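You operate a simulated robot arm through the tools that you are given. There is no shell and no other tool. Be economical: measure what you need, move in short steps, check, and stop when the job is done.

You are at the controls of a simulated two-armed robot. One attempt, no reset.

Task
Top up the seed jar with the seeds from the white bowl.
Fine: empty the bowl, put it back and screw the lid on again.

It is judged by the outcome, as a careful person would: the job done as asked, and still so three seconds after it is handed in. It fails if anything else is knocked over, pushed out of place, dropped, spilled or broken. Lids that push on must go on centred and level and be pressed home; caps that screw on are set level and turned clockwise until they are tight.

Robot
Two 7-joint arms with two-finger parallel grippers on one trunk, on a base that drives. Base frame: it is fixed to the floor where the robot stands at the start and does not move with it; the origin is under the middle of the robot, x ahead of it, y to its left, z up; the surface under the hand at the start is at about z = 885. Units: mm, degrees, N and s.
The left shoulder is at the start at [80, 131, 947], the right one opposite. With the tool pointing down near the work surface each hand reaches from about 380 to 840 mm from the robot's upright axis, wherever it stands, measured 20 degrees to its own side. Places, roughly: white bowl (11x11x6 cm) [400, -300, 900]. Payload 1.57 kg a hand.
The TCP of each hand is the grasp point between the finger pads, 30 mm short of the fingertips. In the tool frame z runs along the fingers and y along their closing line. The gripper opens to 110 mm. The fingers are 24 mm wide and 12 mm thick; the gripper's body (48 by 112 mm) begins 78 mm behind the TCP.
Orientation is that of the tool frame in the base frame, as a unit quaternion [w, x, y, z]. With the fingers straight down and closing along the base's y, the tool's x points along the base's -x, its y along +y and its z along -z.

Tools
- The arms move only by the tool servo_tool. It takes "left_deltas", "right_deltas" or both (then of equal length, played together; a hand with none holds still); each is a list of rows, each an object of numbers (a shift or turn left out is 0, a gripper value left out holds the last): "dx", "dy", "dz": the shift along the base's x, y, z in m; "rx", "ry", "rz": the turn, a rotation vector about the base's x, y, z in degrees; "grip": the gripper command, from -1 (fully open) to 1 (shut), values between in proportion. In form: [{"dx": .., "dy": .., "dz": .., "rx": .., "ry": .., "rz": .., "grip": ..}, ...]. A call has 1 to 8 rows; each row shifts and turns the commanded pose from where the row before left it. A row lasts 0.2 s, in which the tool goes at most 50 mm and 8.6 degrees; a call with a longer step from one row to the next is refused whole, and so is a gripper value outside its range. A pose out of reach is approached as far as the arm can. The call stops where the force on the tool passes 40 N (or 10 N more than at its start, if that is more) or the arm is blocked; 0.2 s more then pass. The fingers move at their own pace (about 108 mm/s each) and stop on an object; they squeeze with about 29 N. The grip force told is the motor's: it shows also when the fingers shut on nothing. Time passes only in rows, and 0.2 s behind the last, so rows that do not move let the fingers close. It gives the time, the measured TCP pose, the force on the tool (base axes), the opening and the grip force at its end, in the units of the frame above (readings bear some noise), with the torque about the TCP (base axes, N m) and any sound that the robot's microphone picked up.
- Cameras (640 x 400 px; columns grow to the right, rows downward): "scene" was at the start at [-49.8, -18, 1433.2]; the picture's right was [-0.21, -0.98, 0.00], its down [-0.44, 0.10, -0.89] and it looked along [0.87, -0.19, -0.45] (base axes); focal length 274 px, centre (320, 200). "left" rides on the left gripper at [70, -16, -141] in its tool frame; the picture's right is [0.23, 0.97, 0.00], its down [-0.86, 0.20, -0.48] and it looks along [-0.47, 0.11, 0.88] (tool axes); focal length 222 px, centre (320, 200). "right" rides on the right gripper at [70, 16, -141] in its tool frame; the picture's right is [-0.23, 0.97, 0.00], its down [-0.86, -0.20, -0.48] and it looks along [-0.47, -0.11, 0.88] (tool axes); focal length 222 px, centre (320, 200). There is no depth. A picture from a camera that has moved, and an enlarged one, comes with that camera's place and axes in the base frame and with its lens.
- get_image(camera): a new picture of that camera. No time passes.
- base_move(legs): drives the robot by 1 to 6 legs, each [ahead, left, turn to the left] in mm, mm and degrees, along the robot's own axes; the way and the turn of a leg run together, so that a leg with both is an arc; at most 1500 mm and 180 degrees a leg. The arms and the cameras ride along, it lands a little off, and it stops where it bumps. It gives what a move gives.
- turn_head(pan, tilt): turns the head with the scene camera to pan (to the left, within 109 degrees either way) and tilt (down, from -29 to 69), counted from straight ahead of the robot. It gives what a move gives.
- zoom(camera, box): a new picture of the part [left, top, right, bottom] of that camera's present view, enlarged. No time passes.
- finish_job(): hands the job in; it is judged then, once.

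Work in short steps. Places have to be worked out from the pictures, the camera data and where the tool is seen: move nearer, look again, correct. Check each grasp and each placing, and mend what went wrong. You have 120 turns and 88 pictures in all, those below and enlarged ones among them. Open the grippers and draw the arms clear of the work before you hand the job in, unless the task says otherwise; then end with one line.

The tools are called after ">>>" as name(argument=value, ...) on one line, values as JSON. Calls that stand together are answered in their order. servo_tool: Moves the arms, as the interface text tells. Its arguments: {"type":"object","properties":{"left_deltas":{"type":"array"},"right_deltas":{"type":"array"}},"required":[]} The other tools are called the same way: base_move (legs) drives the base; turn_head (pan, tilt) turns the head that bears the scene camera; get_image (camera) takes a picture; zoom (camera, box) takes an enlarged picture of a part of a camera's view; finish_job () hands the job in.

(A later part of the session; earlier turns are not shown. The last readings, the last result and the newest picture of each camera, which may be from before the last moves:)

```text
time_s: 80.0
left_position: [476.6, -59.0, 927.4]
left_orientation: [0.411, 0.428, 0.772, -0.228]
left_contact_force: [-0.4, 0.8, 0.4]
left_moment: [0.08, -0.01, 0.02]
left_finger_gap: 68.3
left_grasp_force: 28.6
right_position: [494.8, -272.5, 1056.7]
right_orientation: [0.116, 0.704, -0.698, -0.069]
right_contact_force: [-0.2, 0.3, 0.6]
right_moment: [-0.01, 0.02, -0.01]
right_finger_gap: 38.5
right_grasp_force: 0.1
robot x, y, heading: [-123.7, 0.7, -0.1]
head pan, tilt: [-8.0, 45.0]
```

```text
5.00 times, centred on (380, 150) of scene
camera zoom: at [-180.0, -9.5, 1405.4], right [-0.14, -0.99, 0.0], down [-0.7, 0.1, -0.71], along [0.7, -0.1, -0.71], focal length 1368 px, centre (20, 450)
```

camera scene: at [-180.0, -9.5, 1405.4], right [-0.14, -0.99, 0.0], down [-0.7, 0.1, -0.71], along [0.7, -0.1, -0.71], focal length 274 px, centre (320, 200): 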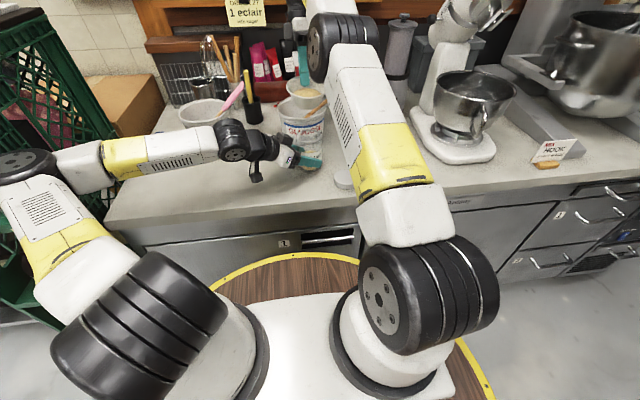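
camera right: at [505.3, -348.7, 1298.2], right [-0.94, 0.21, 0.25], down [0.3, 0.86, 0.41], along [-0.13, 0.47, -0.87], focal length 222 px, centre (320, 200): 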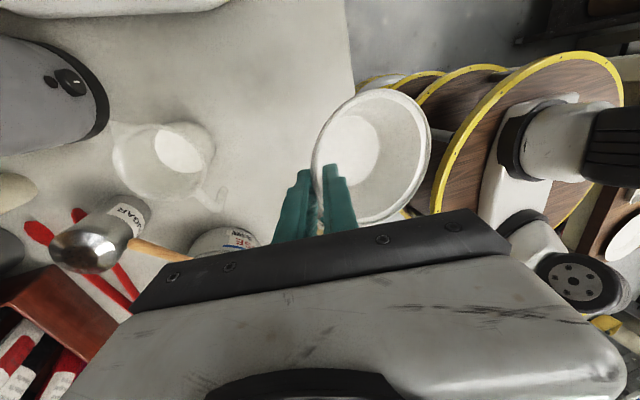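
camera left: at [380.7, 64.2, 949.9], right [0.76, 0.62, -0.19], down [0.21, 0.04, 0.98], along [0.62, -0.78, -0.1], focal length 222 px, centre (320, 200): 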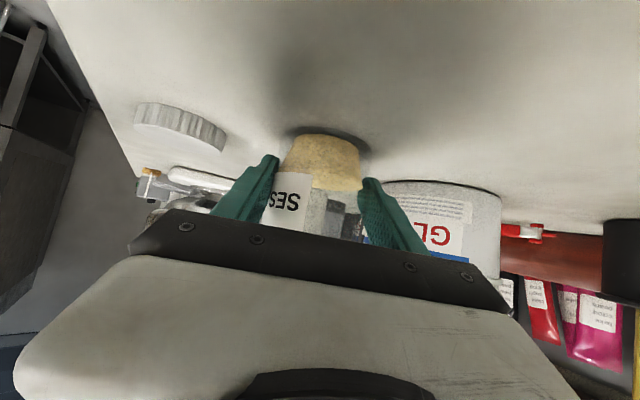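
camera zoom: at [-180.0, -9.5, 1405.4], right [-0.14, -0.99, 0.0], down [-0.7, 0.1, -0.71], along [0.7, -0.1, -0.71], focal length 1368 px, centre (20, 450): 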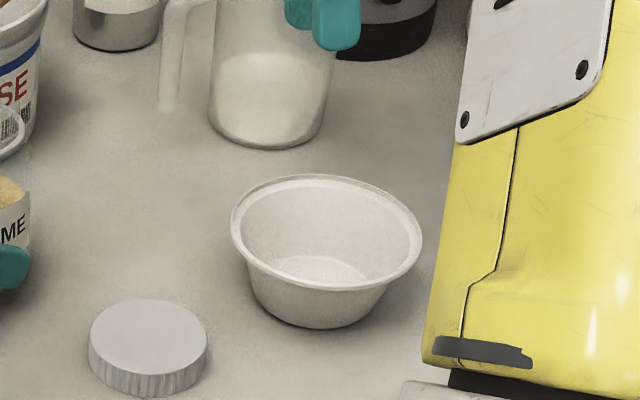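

The bowl is back within about 3 mm of its start. Now I level the right hand and go above the lid.

>>> servo_tool(right_deltas=[{"dx": -0.01, "dy": 0.015, "rx": 4, "grip": -0.55}, {"dx": -0.018, "dy": 0.018, "ry": -7.5}, {"dx": -0.018, "dy": 0.018, "ry": -7.5}, {"dx": -0.018, "dy": 0.018}, {"dx": -0.018, "dy": 0.018}, {"dx": -0.017, "dy": 0.0185}, {}])

>>> get_image(camera="right")

```text
time_s: 81.5
left_position: [476.0, -59.8, 928.1]
left_orientation: [0.411, 0.428, 0.772, -0.228]
left_contact_force: [-0.9, 0.5, 0.1]
left_moment: [0.06, -0.06, 0.03]
left_finger_gap: 68.3
left_grasp_force: 28.9
right_position: [398.8, -167.5, 1056.0]
right_orientation: [0.0, 0.713, -0.701, 0.0]
right_contact_force: [-0.4, 0.8, 0.1]
right_moment: [-0.01, 0.0, 0.0]
right_finger_gap: 85.5
right_grasp_force: 0.0
robot x, y, heading: [-119.7, -0.1, 0.2]
head pan, tilt: [-8.0, 45.0]
```

```text
23 pictures are left
camera right: at [381.7, -237.4, 1197.5], right [-0.98, 0.21, 0.0], down [0.19, 0.86, 0.48], along [0.1, 0.47, -0.88], focal length 222 px, centre (320, 200)
```

right: 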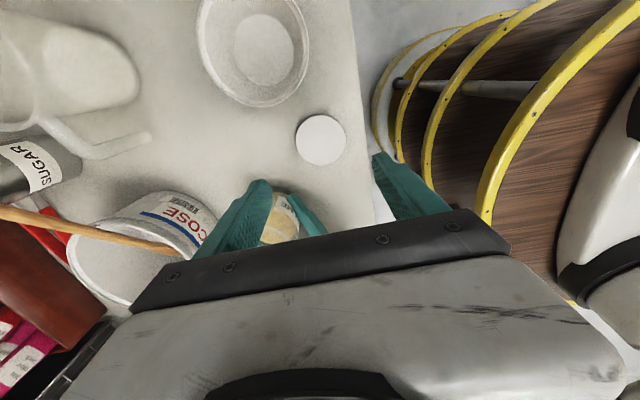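

Orientation restored. I shift 3 mm and descend over the lid, then close.

>>> servo_tool(right_deltas=[{"dx": -0.003, "dz": -0.03}, {"dz": -0.035}, {"dz": -0.035}, {"dz": -0.025}, {"dz": -0.01}, {"dz": -0.004}, {}])

>>> servo_tool(right_deltas=[{"grip": 0.0}, {"grip": 1}, {}, {}])

>>> zoom(camera="scene", box=[300, 110, 420, 200])

```text
time_s: 83.2
left_position: [475.9, -60.2, 928.7]
left_orientation: [0.411, 0.428, 0.772, -0.228]
left_contact_force: [0.8, 0.5, -0.2]
left_moment: [0.06, -0.02, -0.01]
left_finger_gap: 68.1
left_grasp_force: 28.7
right_position: [393.1, -168.3, 918.5]
right_orientation: [0.0, 0.713, -0.701, 0.001]
right_contact_force: [1.3, 0.0, -0.4]
right_moment: [-0.01, 0.01, 0.03]
right_finger_gap: 85.5
right_grasp_force: 0.2
robot x, y, heading: [-123.8, -1.1, 0.2]
head pan, tilt: [-8.0, 45.0]
```

```text
time_s: 84.2
left_position: [475.7, -59.3, 928.7]
left_orientation: [0.411, 0.428, 0.772, -0.228]
left_contact_force: [0.4, 0.1, 0.6]
left_moment: [0.02, -0.03, -0.01]
left_finger_gap: 68.2
left_grasp_force: 28.8
right_position: [394.2, -167.9, 915.9]
right_orientation: [-0.001, 0.713, -0.701, 0.0]
right_contact_force: [0.1, -0.1, 0.6]
right_moment: [-0.01, 0.0, 0.02]
right_finger_gap: 64.5
right_grasp_force: 28.8
robot x, y, heading: [-120.8, -0.3, -0.1]
head pan, tilt: [-8.0, 45.0]
```

```text
4.44 times, centred on (360, 155) of scene
camera zoom: at [-180.0, -9.5, 1405.4], right [-0.14, -0.99, 0.0], down [-0.7, 0.1, -0.71], along [0.7, -0.1, -0.71], focal length 1216 px, centre (142, 400)
```

zoom: 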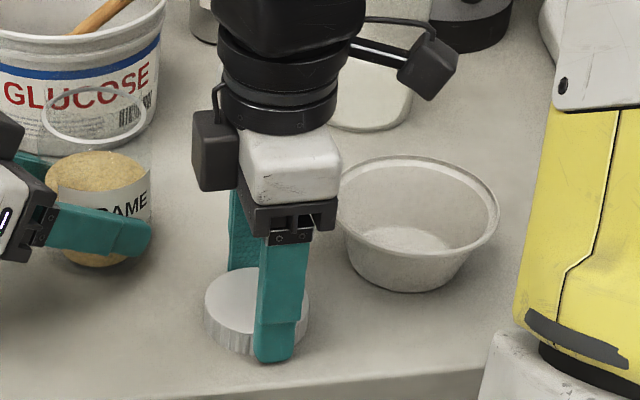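

Lid gripped on its flats (64.5 mm). I lift it, then carry it back over the jar while rewinding by +78° to the same orientation it came off.

>>> servo_tool(right_deltas=[{"dz": 0.02}, {"dz": 0.035}, {"dz": 0.035}, {"dz": 0.035}, {"dz": 0.035}, {"rz": 8}, {"rz": 8}, {"rz": 6}])

>>> servo_tool(right_deltas=[{"dx": 0.0113, "dy": 0.0116, "rz": 7}, {"dx": 0.0113, "dy": 0.0116, "rz": 7}, {"dx": 0.0113, "dy": 0.0116, "rz": 7}, {"dx": 0.0113, "dy": 0.0116, "rz": 7}, {"dx": 0.0113, "dy": 0.0116, "rz": 7}, {"dx": 0.0113, "dy": 0.0116, "rz": 7}, {"dx": 0.0113, "dy": 0.0116, "rz": 7}, {"dx": 0.0113, "dy": 0.0116, "rz": 7}])

>>> servo_tool(right_deltas=[{"dz": -0.015}, {"dz": -0.01}, {}])

>>> zoom(camera="scene", box=[250, 70, 390, 180])

>>> get_image(camera="right")

```text
time_s: 86.0
left_position: [476.2, -60.0, 928.0]
left_orientation: [0.411, 0.428, 0.772, -0.228]
left_contact_force: [0.9, 0.0, 0.2]
left_moment: [0.07, -0.04, 0.02]
left_finger_gap: 68.5
left_grasp_force: 29.0
right_position: [393.8, -167.8, 1077.7]
right_orientation: [-0.001, 0.834, -0.552, -0.001]
right_contact_force: [0.5, -0.2, 0.5]
right_moment: [0.01, 0.0, 0.01]
right_finger_gap: 64.3
right_grasp_force: 29.0
robot x, y, heading: [-118.7, -0.7, 0.1]
head pan, tilt: [-8.0, 45.0]
```

```text
time_s: 87.8
left_position: [476.9, -60.3, 928.1]
left_orientation: [0.411, 0.428, 0.772, -0.227]
left_contact_force: [-0.2, -0.6, -0.7]
left_moment: [0.01, -0.05, 0.03]
left_finger_gap: 68.1
left_grasp_force: 29.3
right_position: [484.3, -74.2, 1077.2]
right_orientation: [0.0, 0.995, -0.095, 0.001]
right_contact_force: [0.1, -0.1, 0.2]
right_moment: [-0.01, -0.03, -0.01]
right_finger_gap: 64.3
right_grasp_force: 29.2
robot x, y, heading: [-120.4, 0.1, 0.0]
head pan, tilt: [-8.0, 45.0]
```

```text
time_s: 88.5
left_position: [476.3, -59.1, 927.8]
left_orientation: [0.411, 0.428, 0.773, -0.227]
left_contact_force: [-0.8, -0.5, -0.1]
left_moment: [0.03, 0.0, -0.03]
left_finger_gap: 68.0
left_grasp_force: 29.5
right_position: [485.6, -74.1, 1052.1]
right_orientation: [0.0, 0.995, -0.096, 0.0]
right_contact_force: [0.2, 0.1, 0.6]
right_moment: [0.0, 0.01, -0.03]
right_finger_gap: 64.4
right_grasp_force: 29.1
robot x, y, heading: [-122.2, 1.2, -0.1]
head pan, tilt: [-8.0, 45.0]
```

```text
3.64 times, centred on (320, 125) of scene
camera zoom: at [-180.0, -9.5, 1405.4], right [-0.14, -0.99, 0.0], down [-0.7, 0.1, -0.71], along [0.7, -0.1, -0.71], focal length 995 px, centre (320, 473)
```

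zoom: 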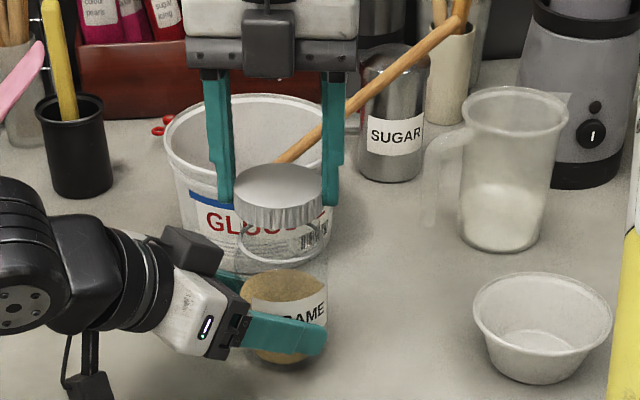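

```text
20 pictures are left
camera right: at [550.1, -103.6, 1192.6], right [-0.41, -0.91, 0.0], down [-0.8, 0.36, 0.48], along [-0.44, 0.2, -0.88], focal length 222 px, centre (320, 200)
```

right: 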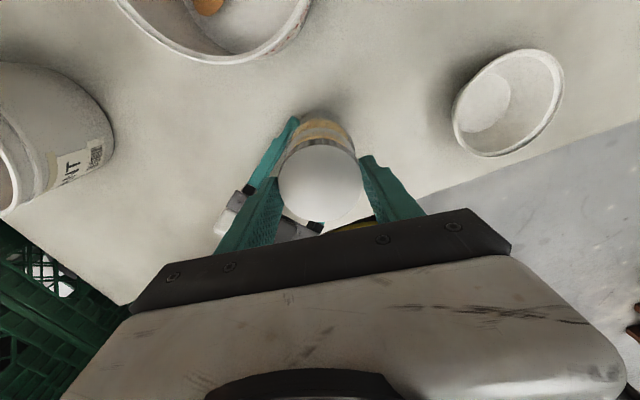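

The lid is level and centred above the mouth. I lower it slowly to contact.

>>> servo_tool(right_deltas=[{"dz": -0.015}, {"dz": -0.01}, {"dz": -0.004}, {"dz": -0.003}, {"dz": -0.002}, {}])

```text
time_s: 90.0
left_position: [476.0, -58.2, 928.1]
left_orientation: [0.41, 0.428, 0.772, -0.228]
left_contact_force: [2.1, 0.2, -2.5]
left_moment: [-0.02, -0.37, 0.04]
left_finger_gap: 68.1
left_grasp_force: 28.6
right_position: [485.5, -75.0, 1018.9]
right_orientation: [0.0, 0.995, -0.096, 0.001]
right_contact_force: [5.5, -0.5, 21.1]
right_moment: [0.12, -0.54, 0.01]
right_finger_gap: 64.4
right_grasp_force: 28.3
robot x, y, heading: [-120.1, -0.0, 0.0]
head pan, tilt: [-8.0, 45.0]
```

Contact at 1018.9 with light pressure. I start turning clockwise.

>>> servo_tool(right_deltas=[{"rz": -8, "dz": 0.0003}, {"rz": -8}, {"rz": -8}, {"rz": -8}, {"rz": -8}, {"rz": -8}, {"rz": -8}, {}])

```text
time_s: 91.8
left_position: [476.3, -60.0, 928.8]
left_orientation: [0.41, 0.429, 0.772, -0.228]
left_contact_force: [-7.7, -1.4, 0.4]
left_moment: [0.1, -0.55, -0.18]
left_finger_gap: 68.3
left_grasp_force: 28.9
right_position: [484.2, -74.8, 1017.8]
right_orientation: [0.0, 0.833, -0.554, 0.0]
right_contact_force: [6.8, 0.9, -0.9]
right_moment: [0.02, -0.1, 0.06]
right_finger_gap: 64.3
right_grasp_force: 29.2
robot x, y, heading: [-119.7, -2.4, -0.3]
head pan, tilt: [-8.0, 45.0]
```

The vertical force vanished as the lid drew down, so the thread has engaged. I continue clockwise with a slight descent.

>>> servo_tool(right_deltas=[{"rz": -8, "dz": -0.0006, "dx": 0.001}, {"rz": -8, "dz": -0.0003}, {"rz": -8, "dz": -0.0003}, {"rz": -8, "dz": -0.0002}, {"rz": -8, "dz": -0.0002}, {"rz": -8, "dz": -0.0002}, {"rz": -8, "dz": -0.0002}, {}])

```text
time_s: 93.5
left_position: [476.7, -61.2, 928.8]
left_orientation: [0.411, 0.428, 0.773, -0.227]
left_contact_force: [2.2, 4.4, 2.6]
left_moment: [-0.38, 0.18, 0.03]
left_finger_gap: 67.9
left_grasp_force: 28.9
right_position: [484.8, -75.3, 1016.8]
right_orientation: [0.0, -0.477, 0.879, 0.001]
right_contact_force: [-0.5, -4.7, 0.0]
right_moment: [-0.07, 0.01, -0.02]
right_finger_gap: 64.2
right_grasp_force: 29.2
robot x, y, heading: [-126.8, 1.7, -0.2]
head pan, tilt: [-8.0, 45.0]
```

>>> servo_tool(right_deltas=[{"rz": -8, "dz": -0.0002}, {"rz": -8, "dz": -0.0002}, {"rz": -8, "dz": -0.0002}, {"rz": -8, "dz": -0.0002}, {"rz": -8, "dz": -0.0002}, {"rz": -8, "dz": -0.0002}, {"rz": -8, "dz": -0.0002}, {}])

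```text
time_s: 95.3
left_position: [476.0, -59.6, 927.5]
left_orientation: [0.411, 0.428, 0.772, -0.228]
left_contact_force: [14.1, 2.3, 0.8]
left_moment: [0.1, 0.86, 0.05]
left_finger_gap: 68.0
left_grasp_force: 28.4
right_position: [484.0, -74.5, 1015.8]
right_orientation: [-0.002, -0.008, 1.0, 0.001]
right_contact_force: [-12.5, -1.5, 2.7]
right_moment: [0.04, 0.18, 0.1]
right_finger_gap: 64.0
right_grasp_force: 29.5
robot x, y, heading: [-124.1, -0.6, -0.1]
head pan, tilt: [-8.0, 45.0]
```

Now at about 0° with a 12 N side load. I relieve it and continue to tightness.

>>> servo_tool(right_deltas=[{"rz": -6, "dx": -0.0015, "dz": -0.0001}, {"rz": -6, "dz": -0.0002}, {"rz": -6, "dz": -0.0002}, {"rz": -6, "dz": -0.0002}, {"rz": -6, "dz": -0.0002}, {}])

```text
time_s: 96.8
left_position: [475.6, -60.3, 927.9]
left_orientation: [0.41, 0.429, 0.772, -0.228]
left_contact_force: [9.0, -5.8, 0.0]
left_moment: [0.49, 0.55, 0.03]
left_finger_gap: 68.2
left_grasp_force: 29.1
right_position: [484.2, -73.7, 1015.0]
right_orientation: [0.001, 0.252, 0.968, 0.0]
right_contact_force: [-8.2, 3.9, 9.1]
right_moment: [-0.02, 0.02, -0.04]
right_finger_gap: 64.7
right_grasp_force: 28.8
robot x, y, heading: [-121.5, -0.0, -0.0]
head pan, tilt: [-8.0, 45.0]
```

Still no tightening torque at -29°. I continue.

>>> servo_tool(right_deltas=[{"rz": -5, "dx": -0.001}, {"rz": -5}, {"rz": -5}, {"rz": -5}, {"rz": -4}, {}])

```text
time_s: 98.2
left_position: [474.7, -59.9, 928.7]
left_orientation: [0.41, 0.429, 0.772, -0.228]
left_contact_force: [-8.3, -3.4, 0.2]
left_moment: [0.4, -0.7, -0.18]
left_finger_gap: 68.1
left_grasp_force: 29.7
right_position: [483.7, -75.0, 1015.2]
right_orientation: [0.001, 0.447, 0.895, 0.0]
right_contact_force: [9.5, 2.9, 5.9]
right_moment: [-0.11, -0.28, 0.1]
right_finger_gap: 64.8
right_grasp_force: 28.8
robot x, y, heading: [-124.7, 1.5, 0.1]
head pan, tilt: [-8.0, 45.0]
```

Near the original closed angle. I continue in small steps, watching for torque.

>>> servo_tool(right_deltas=[{"rz": -5, "dx": 0.001}, {"rz": -5}, {"rz": -5}, {"rz": -5}, {}])

```text
time_s: 99.3
left_position: [475.6, -59.7, 928.7]
left_orientation: [0.409, 0.429, 0.772, -0.229]
left_contact_force: [-9.3, -9.0, -3.5]
left_moment: [0.58, -0.19, -0.22]
left_finger_gap: 68.2
left_grasp_force: 28.9
right_position: [483.3, -74.2, 1015.6]
right_orientation: [0.001, 0.596, 0.803, 0.001]
right_contact_force: [6.0, 7.2, 11.2]
right_moment: [-0.15, -0.14, -0.01]
right_finger_gap: 64.2
right_grasp_force: 29.2
robot x, y, heading: [-123.1, 0.5, 0.2]
head pan, tilt: [-8.0, 45.0]
```

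No tightening torque yet. I look at the lid.

>>> zoom(camera="scene", box=[265, 90, 355, 160])

>>> servo_tool(right_deltas=[{"rz": -6}, {"rz": -6}, {"rz": -6}, {}])

```text
5.71 times, centred on (310, 125) of scene
camera zoom: at [-180.4, -9.5, 1405.4], right [-0.14, -0.99, 0.0], down [-0.7, 0.1, -0.71], along [0.7, -0.1, -0.71], focal length 1564 px, centre (377, 629)
```

zoom: 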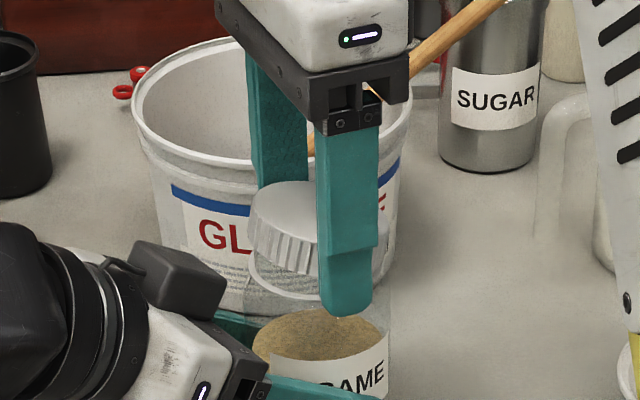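

```text
time_s: 100.3
left_position: [476.0, -60.0, 928.6]
left_orientation: [0.411, 0.429, 0.772, -0.229]
left_contact_force: [-10.0, -10.6, -4.4]
left_moment: [0.59, -0.43, -0.23]
left_finger_gap: 68.1
left_grasp_force: 29.0
right_position: [484.0, -74.3, 1014.9]
right_orientation: [0.001, 0.715, 0.699, 0.0]
right_contact_force: [10.6, 8.2, 14.5]
right_moment: [-0.24, -0.14, -0.02]
right_finger_gap: 64.5
right_grasp_force: 29.0
robot x, y, heading: [-118.4, 3.2, -0.2]
head pan, tilt: [-8.0, 45.0]
```

Side and vertical forces grow without torque, so I check the lid's level closely.

>>> zoom(camera="scene", box=[285, 105, 340, 145])

>>> zoom(camera="right", box=[220, 80, 420, 230])

```text
10.00 times, centred on (312, 125) of scene
camera zoom: at [-180.3, -9.5, 1405.4], right [-0.14, -0.99, 0.0], down [-0.7, 0.1, -0.71], along [0.7, -0.1, -0.71], focal length 2736 px, centre (395, 950)
```

zoom: 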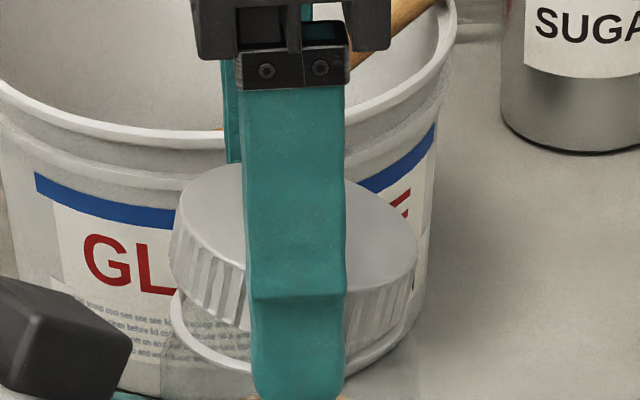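

```text
2.67 times, centred on (320, 155) of right
camera zoom: at [501.5, -5.1, 1155.8], right [0.97, -0.25, 0.0], down [-0.22, -0.85, 0.48], along [-0.12, -0.46, -0.88], focal length 592 px, centre (320, 320)
```

zoom: 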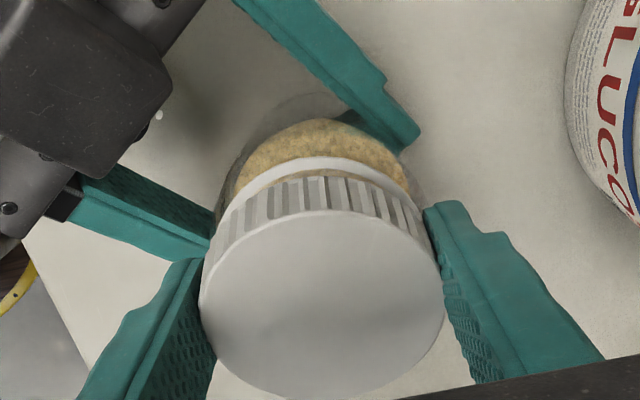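

The lid has pivoted in the pads and sits askew, with its left side high. I turn back a little and lift gently to see whether it's free.

>>> servo_tool(right_deltas=[{"rz": 8}, {"rz": 8}, {"rz": 8, "dz": 0.001}, {"dz": 0.001}, {"dz": 0.001}, {}])

```text
time_s: 101.8
left_position: [476.3, -60.3, 928.3]
left_orientation: [0.412, 0.428, 0.771, -0.228]
left_contact_force: [-14.9, -1.0, 6.7]
left_moment: [-0.12, -1.32, -0.31]
left_finger_gap: 68.2
left_grasp_force: 29.2
right_position: [483.0, -75.0, 1017.0]
right_orientation: [-0.001, 0.552, 0.834, 0.0]
right_contact_force: [15.1, 0.5, -10.2]
right_moment: [0.04, -0.06, 0.07]
right_finger_gap: 64.5
right_grasp_force: 28.7
robot x, y, heading: [-120.4, 1.0, 0.1]
head pan, tilt: [-8.0, 45.0]
```

It is jammed or partly held. I open the fingers slightly to let the lid settle freely, and look.

>>> servo_tool(right_deltas=[{"dz": -0.002}, {"grip": -0.3}, {}, {}])

>>> zoom(camera="scene", box=[285, 105, 340, 145])

```text
time_s: 102.8
left_position: [476.0, -59.2, 926.6]
left_orientation: [0.411, 0.428, 0.772, -0.228]
left_contact_force: [1.1, 0.4, 0.1]
left_moment: [0.04, 0.03, -0.01]
left_finger_gap: 68.3
left_grasp_force: 28.9
right_position: [484.5, -74.3, 1014.9]
right_orientation: [0.0, 0.552, 0.834, 0.001]
right_contact_force: [-0.7, 0.3, -0.2]
right_moment: [0.01, 0.01, 0.02]
right_finger_gap: 71.3
right_grasp_force: 0.0
robot x, y, heading: [-121.0, -0.6, -0.1]
head pan, tilt: [-8.0, 45.0]
```

```text
10.00 times, centred on (312, 125) of scene
camera zoom: at [-180.0, -9.4, 1405.4], right [-0.14, -0.99, 0.0], down [-0.7, 0.1, -0.71], along [0.7, -0.1, -0.71], focal length 2736 px, centre (395, 950)
```

zoom: 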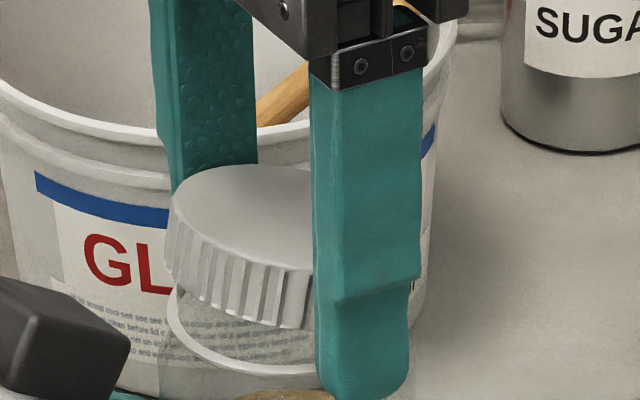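

The lid rests loosely, tilted a few degrees. I open fully, rise clear, and look from above.

>>> servo_tool(right_deltas=[{"grip": -0.7}, {}, {"dz": 0.02}, {"dz": 0.03}, {"dz": 0.02}, {}])

>>> zoom(camera="scene", box=[275, 95, 345, 150])

>>> zoom(camera="right", box=[220, 80, 420, 230])

```text
time_s: 104.2
left_position: [475.8, -59.9, 928.6]
left_orientation: [0.41, 0.429, 0.772, -0.228]
left_contact_force: [-0.1, 0.7, 1.2]
left_moment: [0.02, 0.01, -0.01]
left_finger_gap: 68.2
left_grasp_force: 28.8
right_position: [484.8, -73.6, 1085.5]
right_orientation: [-0.001, 0.552, 0.834, 0.0]
right_contact_force: [-0.3, 0.5, -1.0]
right_moment: [0.01, 0.01, -0.01]
right_finger_gap: 93.7
right_grasp_force: 0.1
robot x, y, heading: [-125.8, -1.3, 0.0]
head pan, tilt: [-8.0, 45.0]
```

```text
7.27 times, centred on (310, 122) of scene
camera zoom: at [-180.0, -9.5, 1405.4], right [-0.14, -0.99, 0.0], down [-0.7, 0.1, -0.71], along [0.7, -0.1, -0.71], focal length 1990 px, centre (393, 764)
```

zoom: 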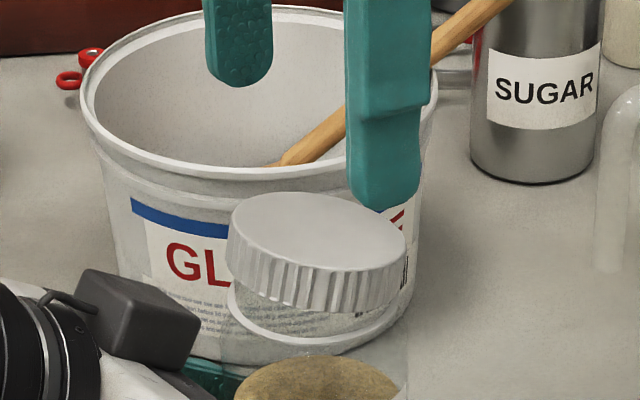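

```text
2.67 times, centred on (320, 155) of right
camera zoom: at [471.8, -4.1, 1226.2], right [0.99, 0.17, 0.0], down [0.15, -0.87, 0.48], along [0.08, -0.47, -0.88], focal length 592 px, centre (320, 320)
```

zoom: 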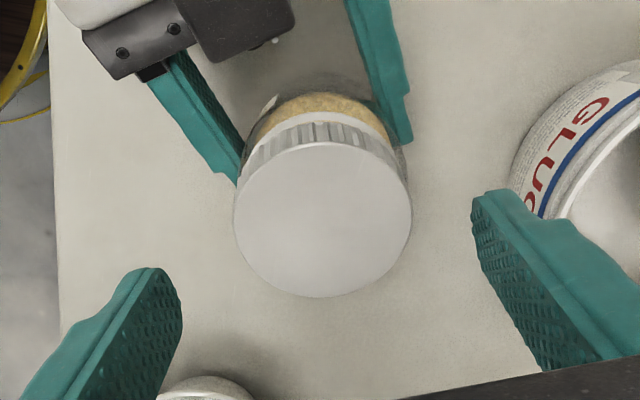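

The lid has slipped about 4 mm toward -y and tilts about the x axis. I wind the right wrist to +158°, where the pads would meet lid flats mostly along y; that squares and recentres it, with full clockwise travel available.

>>> servo_tool(right_deltas=[{"rz": 8.5}, {"rz": 8.5}, {"rz": 8.5}, {"rz": 8.5}, {"rz": 8.5}, {"rz": 8.5}, {"rz": 8.5}, {"rz": 8.5}])

>>> servo_tool(right_deltas=[{"rz": 8.5}, {"rz": 8.5}, {"rz": 8.5}, {"rz": 8.5}, {"rz": 8.5}, {"rz": 8.5}, {"rz": 8.5}, {"rz": 8.5}])

>>> servo_tool(right_deltas=[{"rz": 8.5}, {"rz": 8.5}, {"rz": 8.5}, {"rz": 8.5}, {"rz": 8.5}, {"rz": 8.5}, {"rz": 8.5}, {"rz": 8.5}])

>>> servo_tool(right_deltas=[{"rz": 8}, {"rz": 8}, {"rz": 5}, {}])

>>> zoom(camera="right", box=[220, 80, 420, 230])

```text
time_s: 106.0
left_position: [476.0, -58.7, 928.2]
left_orientation: [0.411, 0.428, 0.772, -0.228]
left_contact_force: [-0.3, -1.1, -0.1]
left_moment: [0.03, 0.02, -0.03]
left_finger_gap: 68.3
left_grasp_force: 28.9
right_position: [484.1, -74.8, 1085.5]
right_orientation: [0.0, -0.009, 1.0, 0.0]
right_contact_force: [0.2, 0.4, 0.6]
right_moment: [-0.01, -0.01, 0.01]
right_finger_gap: 93.3
right_grasp_force: 0.0
robot x, y, heading: [-120.1, -1.7, 0.3]
head pan, tilt: [-8.0, 45.0]
```

```text
time_s: 107.8
left_position: [476.3, -59.1, 929.7]
left_orientation: [0.41, 0.428, 0.772, -0.228]
left_contact_force: [0.2, 0.3, 0.1]
left_moment: [0.03, 0.01, 0.04]
left_finger_gap: 68.0
left_grasp_force: 29.3
right_position: [485.0, -75.0, 1084.1]
right_orientation: [0.0, -0.567, 0.824, 0.0]
right_contact_force: [0.2, 0.5, -0.1]
right_moment: [0.01, -0.02, -0.01]
right_finger_gap: 93.4
right_grasp_force: 0.0
robot x, y, heading: [-120.6, -2.6, 0.1]
head pan, tilt: [-8.0, 45.0]
```

```text
time_s: 109.5
left_position: [476.3, -59.8, 928.4]
left_orientation: [0.41, 0.429, 0.772, -0.228]
left_contact_force: [0.1, 0.4, -0.3]
left_moment: [0.06, 0.04, 0.02]
left_finger_gap: 68.0
left_grasp_force: 29.2
right_position: [482.8, -75.3, 1085.3]
right_orientation: [0.0, 0.931, -0.366, 0.001]
right_contact_force: [0.4, -0.1, -1.0]
right_moment: [0.0, 0.02, 0.0]
right_finger_gap: 93.7
right_grasp_force: 0.1
robot x, y, heading: [-122.6, 3.1, 0.2]
head pan, tilt: [-8.0, 45.0]
```

```text
time_s: 110.5
left_position: [476.5, -58.8, 927.3]
left_orientation: [0.41, 0.428, 0.773, -0.227]
left_contact_force: [0.8, 0.3, -0.4]
left_moment: [0.04, 0.06, -0.03]
left_finger_gap: 67.7
left_grasp_force: 29.0
right_position: [483.7, -73.6, 1086.0]
right_orientation: [0.0, 0.982, -0.191, 0.0]
right_contact_force: [-0.1, -0.3, -0.1]
right_moment: [0.01, -0.04, 0.01]
right_finger_gap: 93.4
right_grasp_force: 0.0
robot x, y, heading: [-121.2, -0.8, -0.0]
head pan, tilt: [-8.0, 45.0]
```

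```text
2.67 times, centred on (320, 155) of right
camera zoom: at [542.5, -115.6, 1226.2], right [-0.57, -0.82, 0.0], down [-0.72, 0.5, 0.48], along [-0.39, 0.28, -0.88], focal length 592 px, centre (320, 320)
```

zoom: 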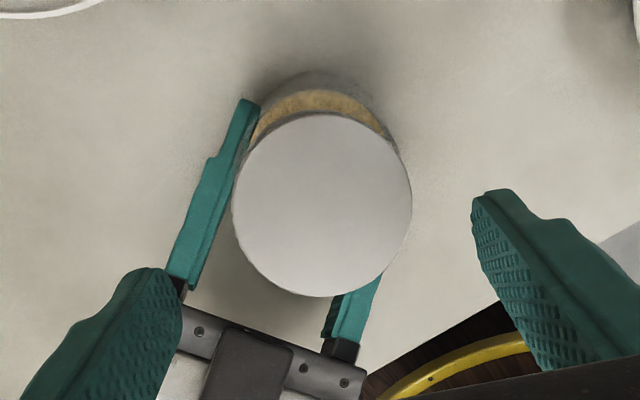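

The lid is within 2 mm of the axis. I descend around it and close.

>>> servo_tool(right_deltas=[{"dz": -0.03, "dx": 0.001, "dy": -0.001}, {"dz": -0.025}, {"dz": -0.012}, {"dz": -0.006}, {}, {"grip": 1}, {}, {}])

>>> zoom(camera="scene", box=[275, 95, 345, 150])

```text
time_s: 112.3
left_position: [475.5, -60.8, 928.1]
left_orientation: [0.411, 0.428, 0.772, -0.228]
left_contact_force: [-2.9, -6.1, 0.3]
left_moment: [0.38, -0.03, -0.44]
left_finger_gap: 68.3
left_grasp_force: 29.3
right_position: [485.0, -75.1, 1012.4]
right_orientation: [-0.001, 0.981, -0.192, 0.0]
right_contact_force: [3.7, 5.9, 0.2]
right_moment: [0.2, -0.21, 0.35]
right_finger_gap: 71.1
right_grasp_force: 29.5
robot x, y, heading: [-117.8, 3.4, 0.3]
head pan, tilt: [-8.0, 45.0]
```

```text
7.27 times, centred on (310, 122) of scene
camera zoom: at [-180.0, -9.5, 1405.4], right [-0.14, -0.99, 0.0], down [-0.7, 0.1, -0.71], along [0.7, -0.1, -0.71], focal length 1990 px, centre (393, 764)
```

zoom: 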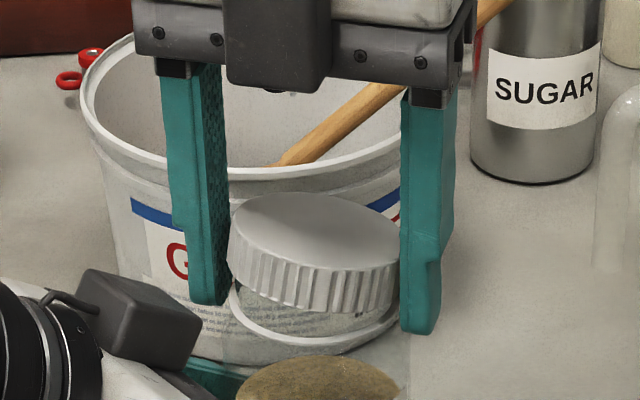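

Gap is 71, so the lid is still cocked. I lift it off the mouth so the pads can square it.

>>> servo_tool(right_deltas=[{"dz": 0.004}, {"dz": 0.006}, {"dz": 0.008}, {}, {}])

>>> zoom(camera="scene", box=[275, 95, 345, 150])

```text
time_s: 113.5
left_position: [476.9, -59.6, 927.5]
left_orientation: [0.41, 0.428, 0.773, -0.227]
left_contact_force: [-0.4, 0.6, -2.5]
left_moment: [0.05, 0.01, 0.02]
left_finger_gap: 68.3
left_grasp_force: 28.9
right_position: [485.5, -75.5, 1030.6]
right_orientation: [-0.001, 0.982, -0.191, 0.0]
right_contact_force: [-0.5, -0.7, 0.0]
right_moment: [-0.03, -0.01, -0.02]
right_finger_gap: 65.1
right_grasp_force: 28.8
robot x, y, heading: [-114.9, 0.8, -0.2]
head pan, tilt: [-8.0, 45.0]
```

```text
7.27 times, centred on (310, 122) of scene
camera zoom: at [-180.0, -9.5, 1405.4], right [-0.14, -0.99, 0.0], down [-0.7, 0.1, -0.71], along [0.7, -0.1, -0.71], focal length 1990 px, centre (393, 764)
```

zoom: 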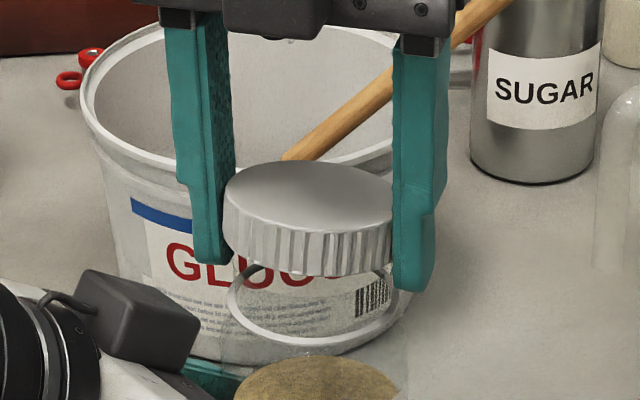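

The lid is off and nearly squared (65 mm). I check its centring from the hand camera.

>>> zoom(camera="right", box=[220, 80, 420, 230])

```text
2.67 times, centred on (320, 155) of right
camera zoom: at [543.7, -116.6, 1171.2], right [-0.58, -0.82, 0.0], down [-0.72, 0.51, 0.48], along [-0.39, 0.28, -0.88], focal length 592 px, centre (320, 320)
```

zoom: 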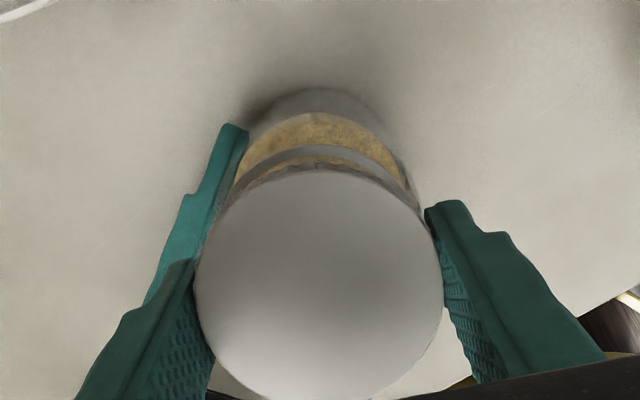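

The lid centre is about (488,-77), around 3 mm off along the pads. I shift to centre it, lower to light contact, and release so it drops level on the mouth.

>>> servo_tool(right_deltas=[{"dx": -0.003, "dy": 0.0015}, {"dz": -0.006}, {"dz": -0.003}, {"dz": -0.002}, {}])

```text
time_s: 114.8
left_position: [476.0, -58.7, 927.2]
left_orientation: [0.411, 0.428, 0.772, -0.227]
left_contact_force: [2.8, -4.9, -12.6]
left_moment: [0.72, 0.33, -0.11]
left_finger_gap: 68.5
left_grasp_force: 28.6
right_position: [481.8, -73.1, 1019.5]
right_orientation: [-0.001, 0.982, -0.191, 0.001]
right_contact_force: [0.6, 8.8, 23.1]
right_moment: [-0.12, -0.75, 0.26]
right_finger_gap: 64.7
right_grasp_force: 29.1
robot x, y, heading: [-119.0, -0.2, -0.2]
head pan, tilt: [-8.0, 45.0]
```

The contact moment (My = -0.75 at 23 N) puts the touch point at the lid's +x edge, so the lid is too far toward -x. I raise it, shift +4 mm in x, and lower again.

>>> servo_tool(right_deltas=[{"dz": 0.004}, {"dx": 0.004}, {"dz": -0.002}, {"dz": -0.0015}, {}])

```text
time_s: 116.0
left_position: [475.4, -59.2, 927.9]
left_orientation: [0.411, 0.428, 0.773, -0.227]
left_contact_force: [0.3, 0.2, -2.4]
left_moment: [0.0, 0.0, -0.02]
left_finger_gap: 68.3
left_grasp_force: 29.6
right_position: [486.9, -73.8, 1019.0]
right_orientation: [0.0, 0.982, -0.191, 0.0]
right_contact_force: [-0.4, -0.1, 0.1]
right_moment: [0.01, -0.01, -0.03]
right_finger_gap: 64.7
right_grasp_force: 29.1
robot x, y, heading: [-122.4, -1.1, 0.0]
head pan, tilt: [-8.0, 45.0]
```

No contact now at the same height, so it's better centred. I keep lowering in 1 mm steps.

>>> servo_tool(right_deltas=[{"dz": -0.0015}, {"dz": -0.0015}, {"dz": -0.0015}, {}])

```text
time_s: 117.0
left_position: [476.4, -59.9, 927.9]
left_orientation: [0.41, 0.428, 0.773, -0.227]
left_contact_force: [0.1, -0.2, -2.6]
left_moment: [0.0, 0.02, -0.01]
left_finger_gap: 68.1
left_grasp_force: 28.9
right_position: [486.1, -74.2, 1015.6]
right_orientation: [0.0, 0.982, -0.191, 0.0]
right_contact_force: [-0.5, -0.3, 0.9]
right_moment: [0.01, 0.03, -0.03]
right_finger_gap: 64.7
right_grasp_force: 28.8
robot x, y, heading: [-122.0, 0.5, -0.2]
head pan, tilt: [-8.0, 45.0]
```

>>> servo_tool(right_deltas=[{"dz": -0.0015}, {"dz": -0.0015}, {"dz": -0.0015}, {}])

```text
time_s: 118.0
left_position: [475.2, -60.2, 927.3]
left_orientation: [0.411, 0.428, 0.772, -0.228]
left_contact_force: [10.4, -5.1, -13.2]
left_moment: [-0.48, -0.07, -0.1]
left_finger_gap: 68.2
left_grasp_force: 29.3
right_position: [485.8, -73.4, 1013.9]
right_orientation: [0.0, 0.982, -0.191, 0.002]
right_contact_force: [-9.7, -0.8, 39.1]
right_moment: [-0.4, 0.64, 0.13]
right_finger_gap: 64.6
right_grasp_force: 29.4
robot x, y, heading: [-122.2, 1.6, 0.1]
head pan, tilt: [-8.0, 45.0]
```

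Seated 5 mm deeper than before, now touching the threads. I ease off, release so it settles level, and look.

>>> servo_tool(right_deltas=[{"dz": 0.0015}, {"grip": -0.4}, {}, {"grip": -0.6}, {}])

>>> zoom(camera="scene", box=[275, 95, 345, 150])

```text
time_s: 119.2
left_position: [475.7, -59.4, 929.2]
left_orientation: [0.411, 0.428, 0.772, -0.228]
left_contact_force: [-1.4, 1.2, 2.8]
left_moment: [-0.12, 0.0, -0.07]
left_finger_gap: 68.1
left_grasp_force: 29.8
right_position: [485.0, -75.2, 1009.9]
right_orientation: [0.001, 0.982, -0.191, -0.002]
right_contact_force: [1.7, 0.9, 0.1]
right_moment: [0.0, 0.02, 0.0]
right_finger_gap: 87.9
right_grasp_force: 0.0
robot x, y, heading: [-119.9, -1.7, -0.1]
head pan, tilt: [-8.0, 45.0]
```

```text
7.27 times, centred on (310, 122) of scene
camera zoom: at [-180.2, -9.4, 1405.4], right [-0.14, -0.99, 0.0], down [-0.7, 0.1, -0.71], along [0.7, -0.1, -0.71], focal length 1990 px, centre (393, 764)
```

zoom: 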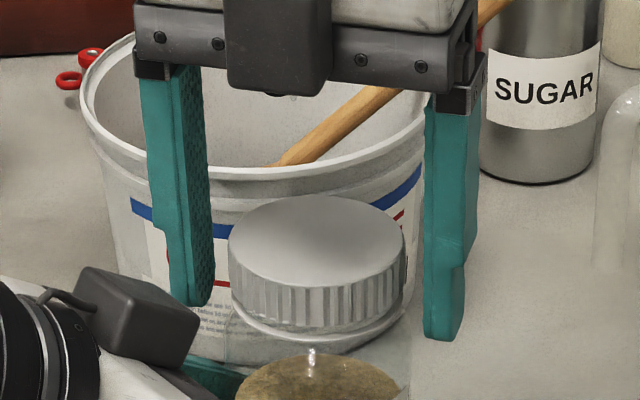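

The lid now sits level on the mouth, a few millimetres above closed. I regrip and check for side loads.

>>> servo_tool(right_deltas=[{"grip": 0.0}, {"grip": 1}, {}, {}])

```text
time_s: 120.2
left_position: [477.1, -59.4, 929.5]
left_orientation: [0.412, 0.428, 0.771, -0.228]
left_contact_force: [0.4, 9.3, 12.5]
left_moment: [-0.8, -0.32, -0.35]
left_finger_gap: 68.3
left_grasp_force: 29.0
right_position: [484.9, -74.2, 1011.1]
right_orientation: [0.0, 0.981, -0.192, -0.001]
right_contact_force: [-0.5, -9.5, -14.0]
right_moment: [-0.14, 0.24, 0.45]
right_finger_gap: 71.2
right_grasp_force: 29.0
robot x, y, heading: [-121.2, -0.9, 0.1]
head pan, tilt: [-8.0, 45.0]
```

A 71 mm gap suggests the fingertips are gripping the jar's collar below the lid, as in the very first attempt. I reopen, raise 5 mm, and regrip only the lid.

>>> servo_tool(right_deltas=[{"grip": -0.5}, {}, {"dz": 0.003}, {"dz": 0.003}, {"grip": 0.0}, {"grip": 1}, {}, {}])

```text
time_s: 122.0
left_position: [476.9, -59.8, 927.4]
left_orientation: [0.41, 0.428, 0.773, -0.227]
left_contact_force: [2.4, 7.8, 9.0]
left_moment: [-1.0, 0.02, -0.01]
left_finger_gap: 68.2
left_grasp_force: 28.7
right_position: [486.4, -75.3, 1018.4]
right_orientation: [0.001, 0.981, -0.192, -0.001]
right_contact_force: [-5.0, -11.8, 0.0]
right_moment: [-0.55, 0.17, -0.02]
right_finger_gap: 64.5
right_grasp_force: 28.7
robot x, y, heading: [-122.3, -1.7, 0.0]
head pan, tilt: [-8.0, 45.0]
```

Lid only (64.5 mm). I relieve the side load and turn clockwise with a slight downward bias.

>>> servo_tool(right_deltas=[{"dy": -0.0018, "dx": -0.0008}, {"rz": -7, "dz": -0.0005}, {"rz": -7, "dz": -0.0003}, {"rz": -7, "dz": -0.0002}, {"rz": -7, "dz": -0.0002}, {"rz": -7, "dz": -0.0002}, {}])

```text
time_s: 123.5
left_position: [475.7, -59.1, 927.8]
left_orientation: [0.41, 0.429, 0.772, -0.228]
left_contact_force: [-0.6, 0.9, 2.3]
left_moment: [0.13, -0.5, 0.08]
left_finger_gap: 68.2
left_grasp_force: 29.1
right_position: [485.2, -75.9, 1017.9]
right_orientation: [0.0, 0.879, -0.477, 0.001]
right_contact_force: [1.8, 2.3, 1.5]
right_moment: [-0.09, 0.11, 0.0]
right_finger_gap: 64.9
right_grasp_force: 29.1
robot x, y, heading: [-119.9, -3.0, 0.0]
head pan, tilt: [-8.0, 45.0]
```

Forces are low, so it's running well. I continue clockwise.

>>> servo_tool(right_deltas=[{"rz": -8, "dz": -0.0002}, {"rz": -8, "dz": -0.0002}, {"rz": -8, "dz": -0.0002}, {"rz": -8, "dz": -0.0002}, {"rz": -8, "dz": -0.0002}, {"rz": -8, "dz": -0.0002}, {"rz": -8, "dz": -0.0002}, {}])

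>>> servo_tool(right_deltas=[{"rz": -8, "dz": -0.0002}, {"rz": -8, "dz": -0.0002}, {"rz": -8, "dz": -0.0002}, {"rz": -8, "dz": -0.0002}, {}])

>>> zoom(camera="scene", box=[275, 95, 345, 150])

```text
time_s: 125.3
left_position: [476.1, -60.1, 928.0]
left_orientation: [0.41, 0.428, 0.773, -0.228]
left_contact_force: [-6.2, -7.0, -2.7]
left_moment: [0.15, -0.85, -0.13]
left_finger_gap: 67.9
left_grasp_force: 29.4
right_position: [485.6, -74.5, 1016.9]
right_orientation: [0.001, -0.551, 0.834, -0.001]
right_contact_force: [7.4, 6.4, 12.0]
right_moment: [0.05, 0.06, 0.0]
right_finger_gap: 64.6
right_grasp_force: 29.2
robot x, y, heading: [-120.0, 1.3, 0.1]
head pan, tilt: [-8.0, 45.0]
```

```text
time_s: 126.5
left_position: [475.7, -60.4, 928.2]
left_orientation: [0.41, 0.429, 0.772, -0.228]
left_contact_force: [-9.5, -9.3, -7.1]
left_moment: [0.21, -0.89, -0.2]
left_finger_gap: 68.1
left_grasp_force: 29.5
right_position: [486.1, -75.2, 1015.1]
right_orientation: [0.002, -0.3, 0.954, 0.0]
right_contact_force: [11.7, 8.8, 21.8]
right_moment: [0.01, -0.1, -0.01]
right_finger_gap: 64.7
right_grasp_force: 29.0
robot x, y, heading: [-122.1, -4.5, 0.0]
head pan, tilt: [-8.0, 45.0]
```

```text
7.27 times, centred on (310, 122) of scene
camera zoom: at [-180.4, -9.4, 1405.4], right [-0.14, -0.99, 0.0], down [-0.7, 0.1, -0.71], along [0.7, -0.1, -0.71], focal length 1990 px, centre (393, 764)
```

zoom: 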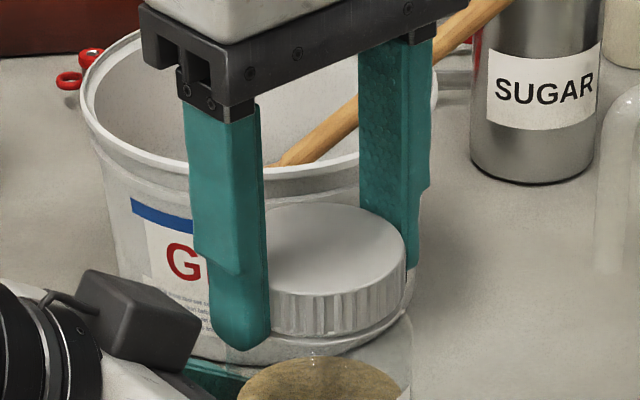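

The lid is level and noticeably lower. I ease the side load and downforce and keep turning toward tight.

>>> servo_tool(right_deltas=[{"dx": 0.0015, "dy": 0.001, "dz": 0.001}, {"rz": -8}, {"rz": -8}, {"rz": -8}, {"rz": -8}, {"rz": -8}, {}])

```text
time_s: 128.2
left_position: [476.9, -59.9, 929.2]
left_orientation: [0.411, 0.428, 0.772, -0.227]
left_contact_force: [-8.1, 2.0, -4.1]
left_moment: [-0.24, -0.51, -0.13]
left_finger_gap: 68.0
left_grasp_force: 28.4
right_position: [486.8, -75.4, 1015.3]
right_orientation: [0.0, 0.045, 0.999, -0.001]
right_contact_force: [6.1, -0.7, 6.3]
right_moment: [0.04, 0.06, -0.05]
right_finger_gap: 64.6
right_grasp_force: 28.8
robot x, y, heading: [-119.2, 1.1, 0.2]
head pan, tilt: [-8.0, 45.0]
```

>>> servo_tool(right_deltas=[{"rz": -8, "dx": 0.0005}, {"rz": -8, "dz": -0.0002}, {"rz": -8, "dz": -0.0002}, {"rz": -8, "dz": -0.0002}, {"rz": -8, "dz": -0.0002}, {}])

```text
time_s: 129.6
left_position: [476.4, -59.9, 928.7]
left_orientation: [0.411, 0.428, 0.772, -0.228]
left_contact_force: [3.6, 6.8, -1.2]
left_moment: [-0.52, 0.3, -0.5]
left_finger_gap: 68.2
left_grasp_force: 29.2
right_position: [486.6, -74.3, 1015.7]
right_orientation: [0.0, 0.384, 0.923, -0.001]
right_contact_force: [-4.5, -7.1, 0.3]
right_moment: [-0.17, 0.05, 0.59]
right_finger_gap: 64.3
right_grasp_force: 28.8
robot x, y, heading: [-123.8, -0.0, 0.3]
head pan, tilt: [-8.0, 45.0]
```

Torque is up to 0.6 Nm, so it's tightening. I turn a bit more.

>>> servo_tool(right_deltas=[{"rz": -4, "dy": -0.001}, {"rz": -4}, {"rz": -4}, {}])

```text
time_s: 130.6
left_position: [476.4, -59.8, 929.4]
left_orientation: [0.411, 0.428, 0.772, -0.228]
left_contact_force: [4.5, 7.6, -1.2]
left_moment: [-0.5, 0.36, -0.76]
left_finger_gap: 68.1
left_grasp_force: 28.9
right_position: [487.3, -76.4, 1014.8]
right_orientation: [0.0, 0.478, 0.878, 0.0]
right_contact_force: [-6.4, -8.0, 0.5]
right_moment: [-0.27, 0.08, 0.96]
right_finger_gap: 65.3
right_grasp_force: 28.7
robot x, y, heading: [-121.9, -0.1, -0.0]
head pan, tilt: [-8.0, 45.0]
```

0.96 Nm and building. I give one more push to be sure it is tight.

>>> servo_tool(right_deltas=[{"rz": -4}, {"rz": -4}, {"rz": -4}, {}])

>>> zoom(camera="scene", box=[265, 95, 355, 160])

```text
time_s: 131.6
left_position: [476.7, -60.0, 928.8]
left_orientation: [0.411, 0.428, 0.773, -0.227]
left_contact_force: [10.5, 8.7, 0.0]
left_moment: [-0.45, 0.62, -0.19]
left_finger_gap: 68.6
left_grasp_force: 28.9
right_position: [487.0, -75.9, 1014.0]
right_orientation: [0.0, 0.567, 0.823, 0.0]
right_contact_force: [-10.1, -8.1, 0.9]
right_moment: [-0.16, 0.19, 0.46]
right_finger_gap: 65.0
right_grasp_force: 29.1
robot x, y, heading: [-123.1, 2.4, -0.1]
head pan, tilt: [-8.0, 45.0]
```

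```text
6.15 times, centred on (310, 128) of scene
camera zoom: at [-180.1, -9.4, 1405.4], right [-0.14, -0.99, 0.0], down [-0.7, 0.1, -0.71], along [0.7, -0.1, -0.71], focal length 1684 px, centre (382, 646)
```

zoom: 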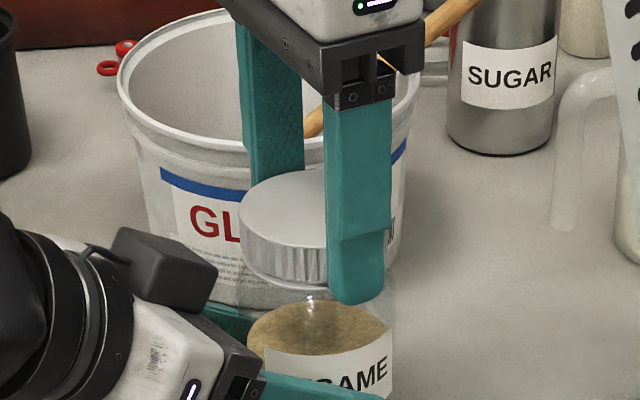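

Something slipped slightly at about 1 Nm. I turn once more to see whether the torque builds again.

>>> servo_tool(right_deltas=[{"rz": -4, "dx": -0.001, "dy": -0.001}, {"rz": -4}, {"rz": -4}, {}])

```text
time_s: 132.6
left_position: [477.1, -59.8, 928.9]
left_orientation: [0.411, 0.428, 0.772, -0.227]
left_contact_force: [8.1, 6.2, -0.8]
left_moment: [-0.23, 0.55, -0.74]
left_finger_gap: 68.5
left_grasp_force: 29.1
right_position: [487.6, -76.5, 1014.5]
right_orientation: [0.0, 0.651, 0.759, 0.0]
right_contact_force: [-8.7, -5.1, -0.3]
right_moment: [-0.2, 0.16, 0.98]
right_finger_gap: 65.1
right_grasp_force: 29.1
robot x, y, heading: [-122.8, -2.2, -0.1]
head pan, tilt: [-8.0, 45.0]
```

Torque builds again to 0.98. One more increment, then I check the label and lid.

>>> servo_tool(right_deltas=[{"rz": -4}, {"rz": -4}, {"rz": -4}, {}])

>>> zoom(camera="scene", box=[265, 95, 355, 160])

```text
time_s: 133.6
left_position: [477.3, -59.8, 928.3]
left_orientation: [0.41, 0.428, 0.773, -0.227]
left_contact_force: [8.8, 2.5, -0.9]
left_moment: [-0.17, 0.41, -0.51]
left_finger_gap: 68.2
left_grasp_force: 28.8
right_position: [485.8, -77.3, 1015.7]
right_orientation: [0.0, 0.725, 0.688, 0.0]
right_contact_force: [-7.6, -3.1, 0.8]
right_moment: [-0.05, 0.17, 0.7]
right_finger_gap: 64.9
right_grasp_force: 28.9
robot x, y, heading: [-122.0, -1.7, -0.0]
head pan, tilt: [-8.0, 45.0]
```

```text
6.15 times, centred on (310, 128) of scene
camera zoom: at [-180.0, -9.5, 1405.4], right [-0.14, -0.99, 0.0], down [-0.7, 0.1, -0.71], along [0.7, -0.1, -0.71], focal length 1684 px, centre (382, 646)
```

zoom: 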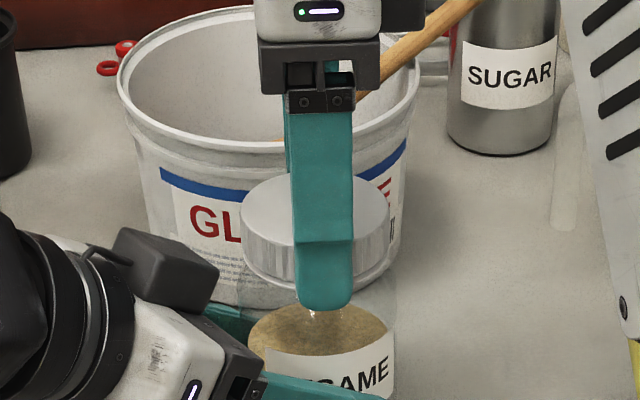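

The label stays put, so the lid is still creeping tighter at 0.7–1 Nm. I continue another 24°.

>>> servo_tool(right_deltas=[{"rz": -6}, {"rz": -6}, {"rz": -6}, {"rz": -6}, {}])

```text
time_s: 134.8
left_position: [477.0, -59.4, 929.5]
left_orientation: [0.41, 0.428, 0.773, -0.227]
left_contact_force: [12.7, -1.9, -1.3]
left_moment: [0.06, 0.79, -0.42]
left_finger_gap: 68.2
left_grasp_force: 29.3
right_position: [486.8, -76.3, 1014.9]
right_orientation: [-0.001, 0.853, 0.522, -0.001]
right_contact_force: [-13.3, 1.7, 1.2]
right_moment: [0.1, 0.29, 0.61]
right_finger_gap: 65.3
right_grasp_force: 28.8
robot x, y, heading: [-121.0, -1.1, 0.0]
head pan, tilt: [-8.0, 45.0]
```

>>> zoom(camera="scene", box=[265, 95, 355, 160])

```text
6.15 times, centred on (310, 128) of scene
camera zoom: at [-180.1, -9.5, 1405.4], right [-0.14, -0.99, 0.0], down [-0.7, 0.1, -0.71], along [0.7, -0.1, -0.71], focal length 1684 px, centre (382, 646)
```

zoom: 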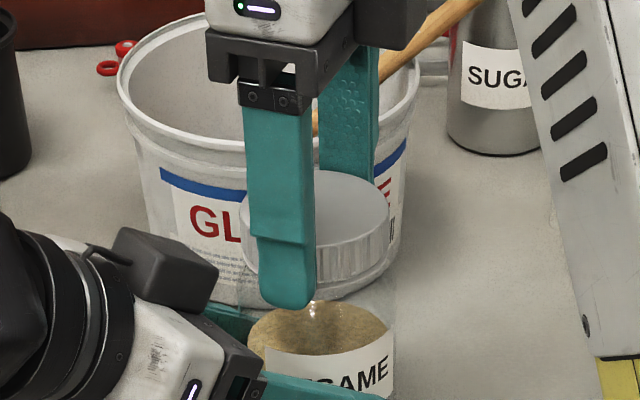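

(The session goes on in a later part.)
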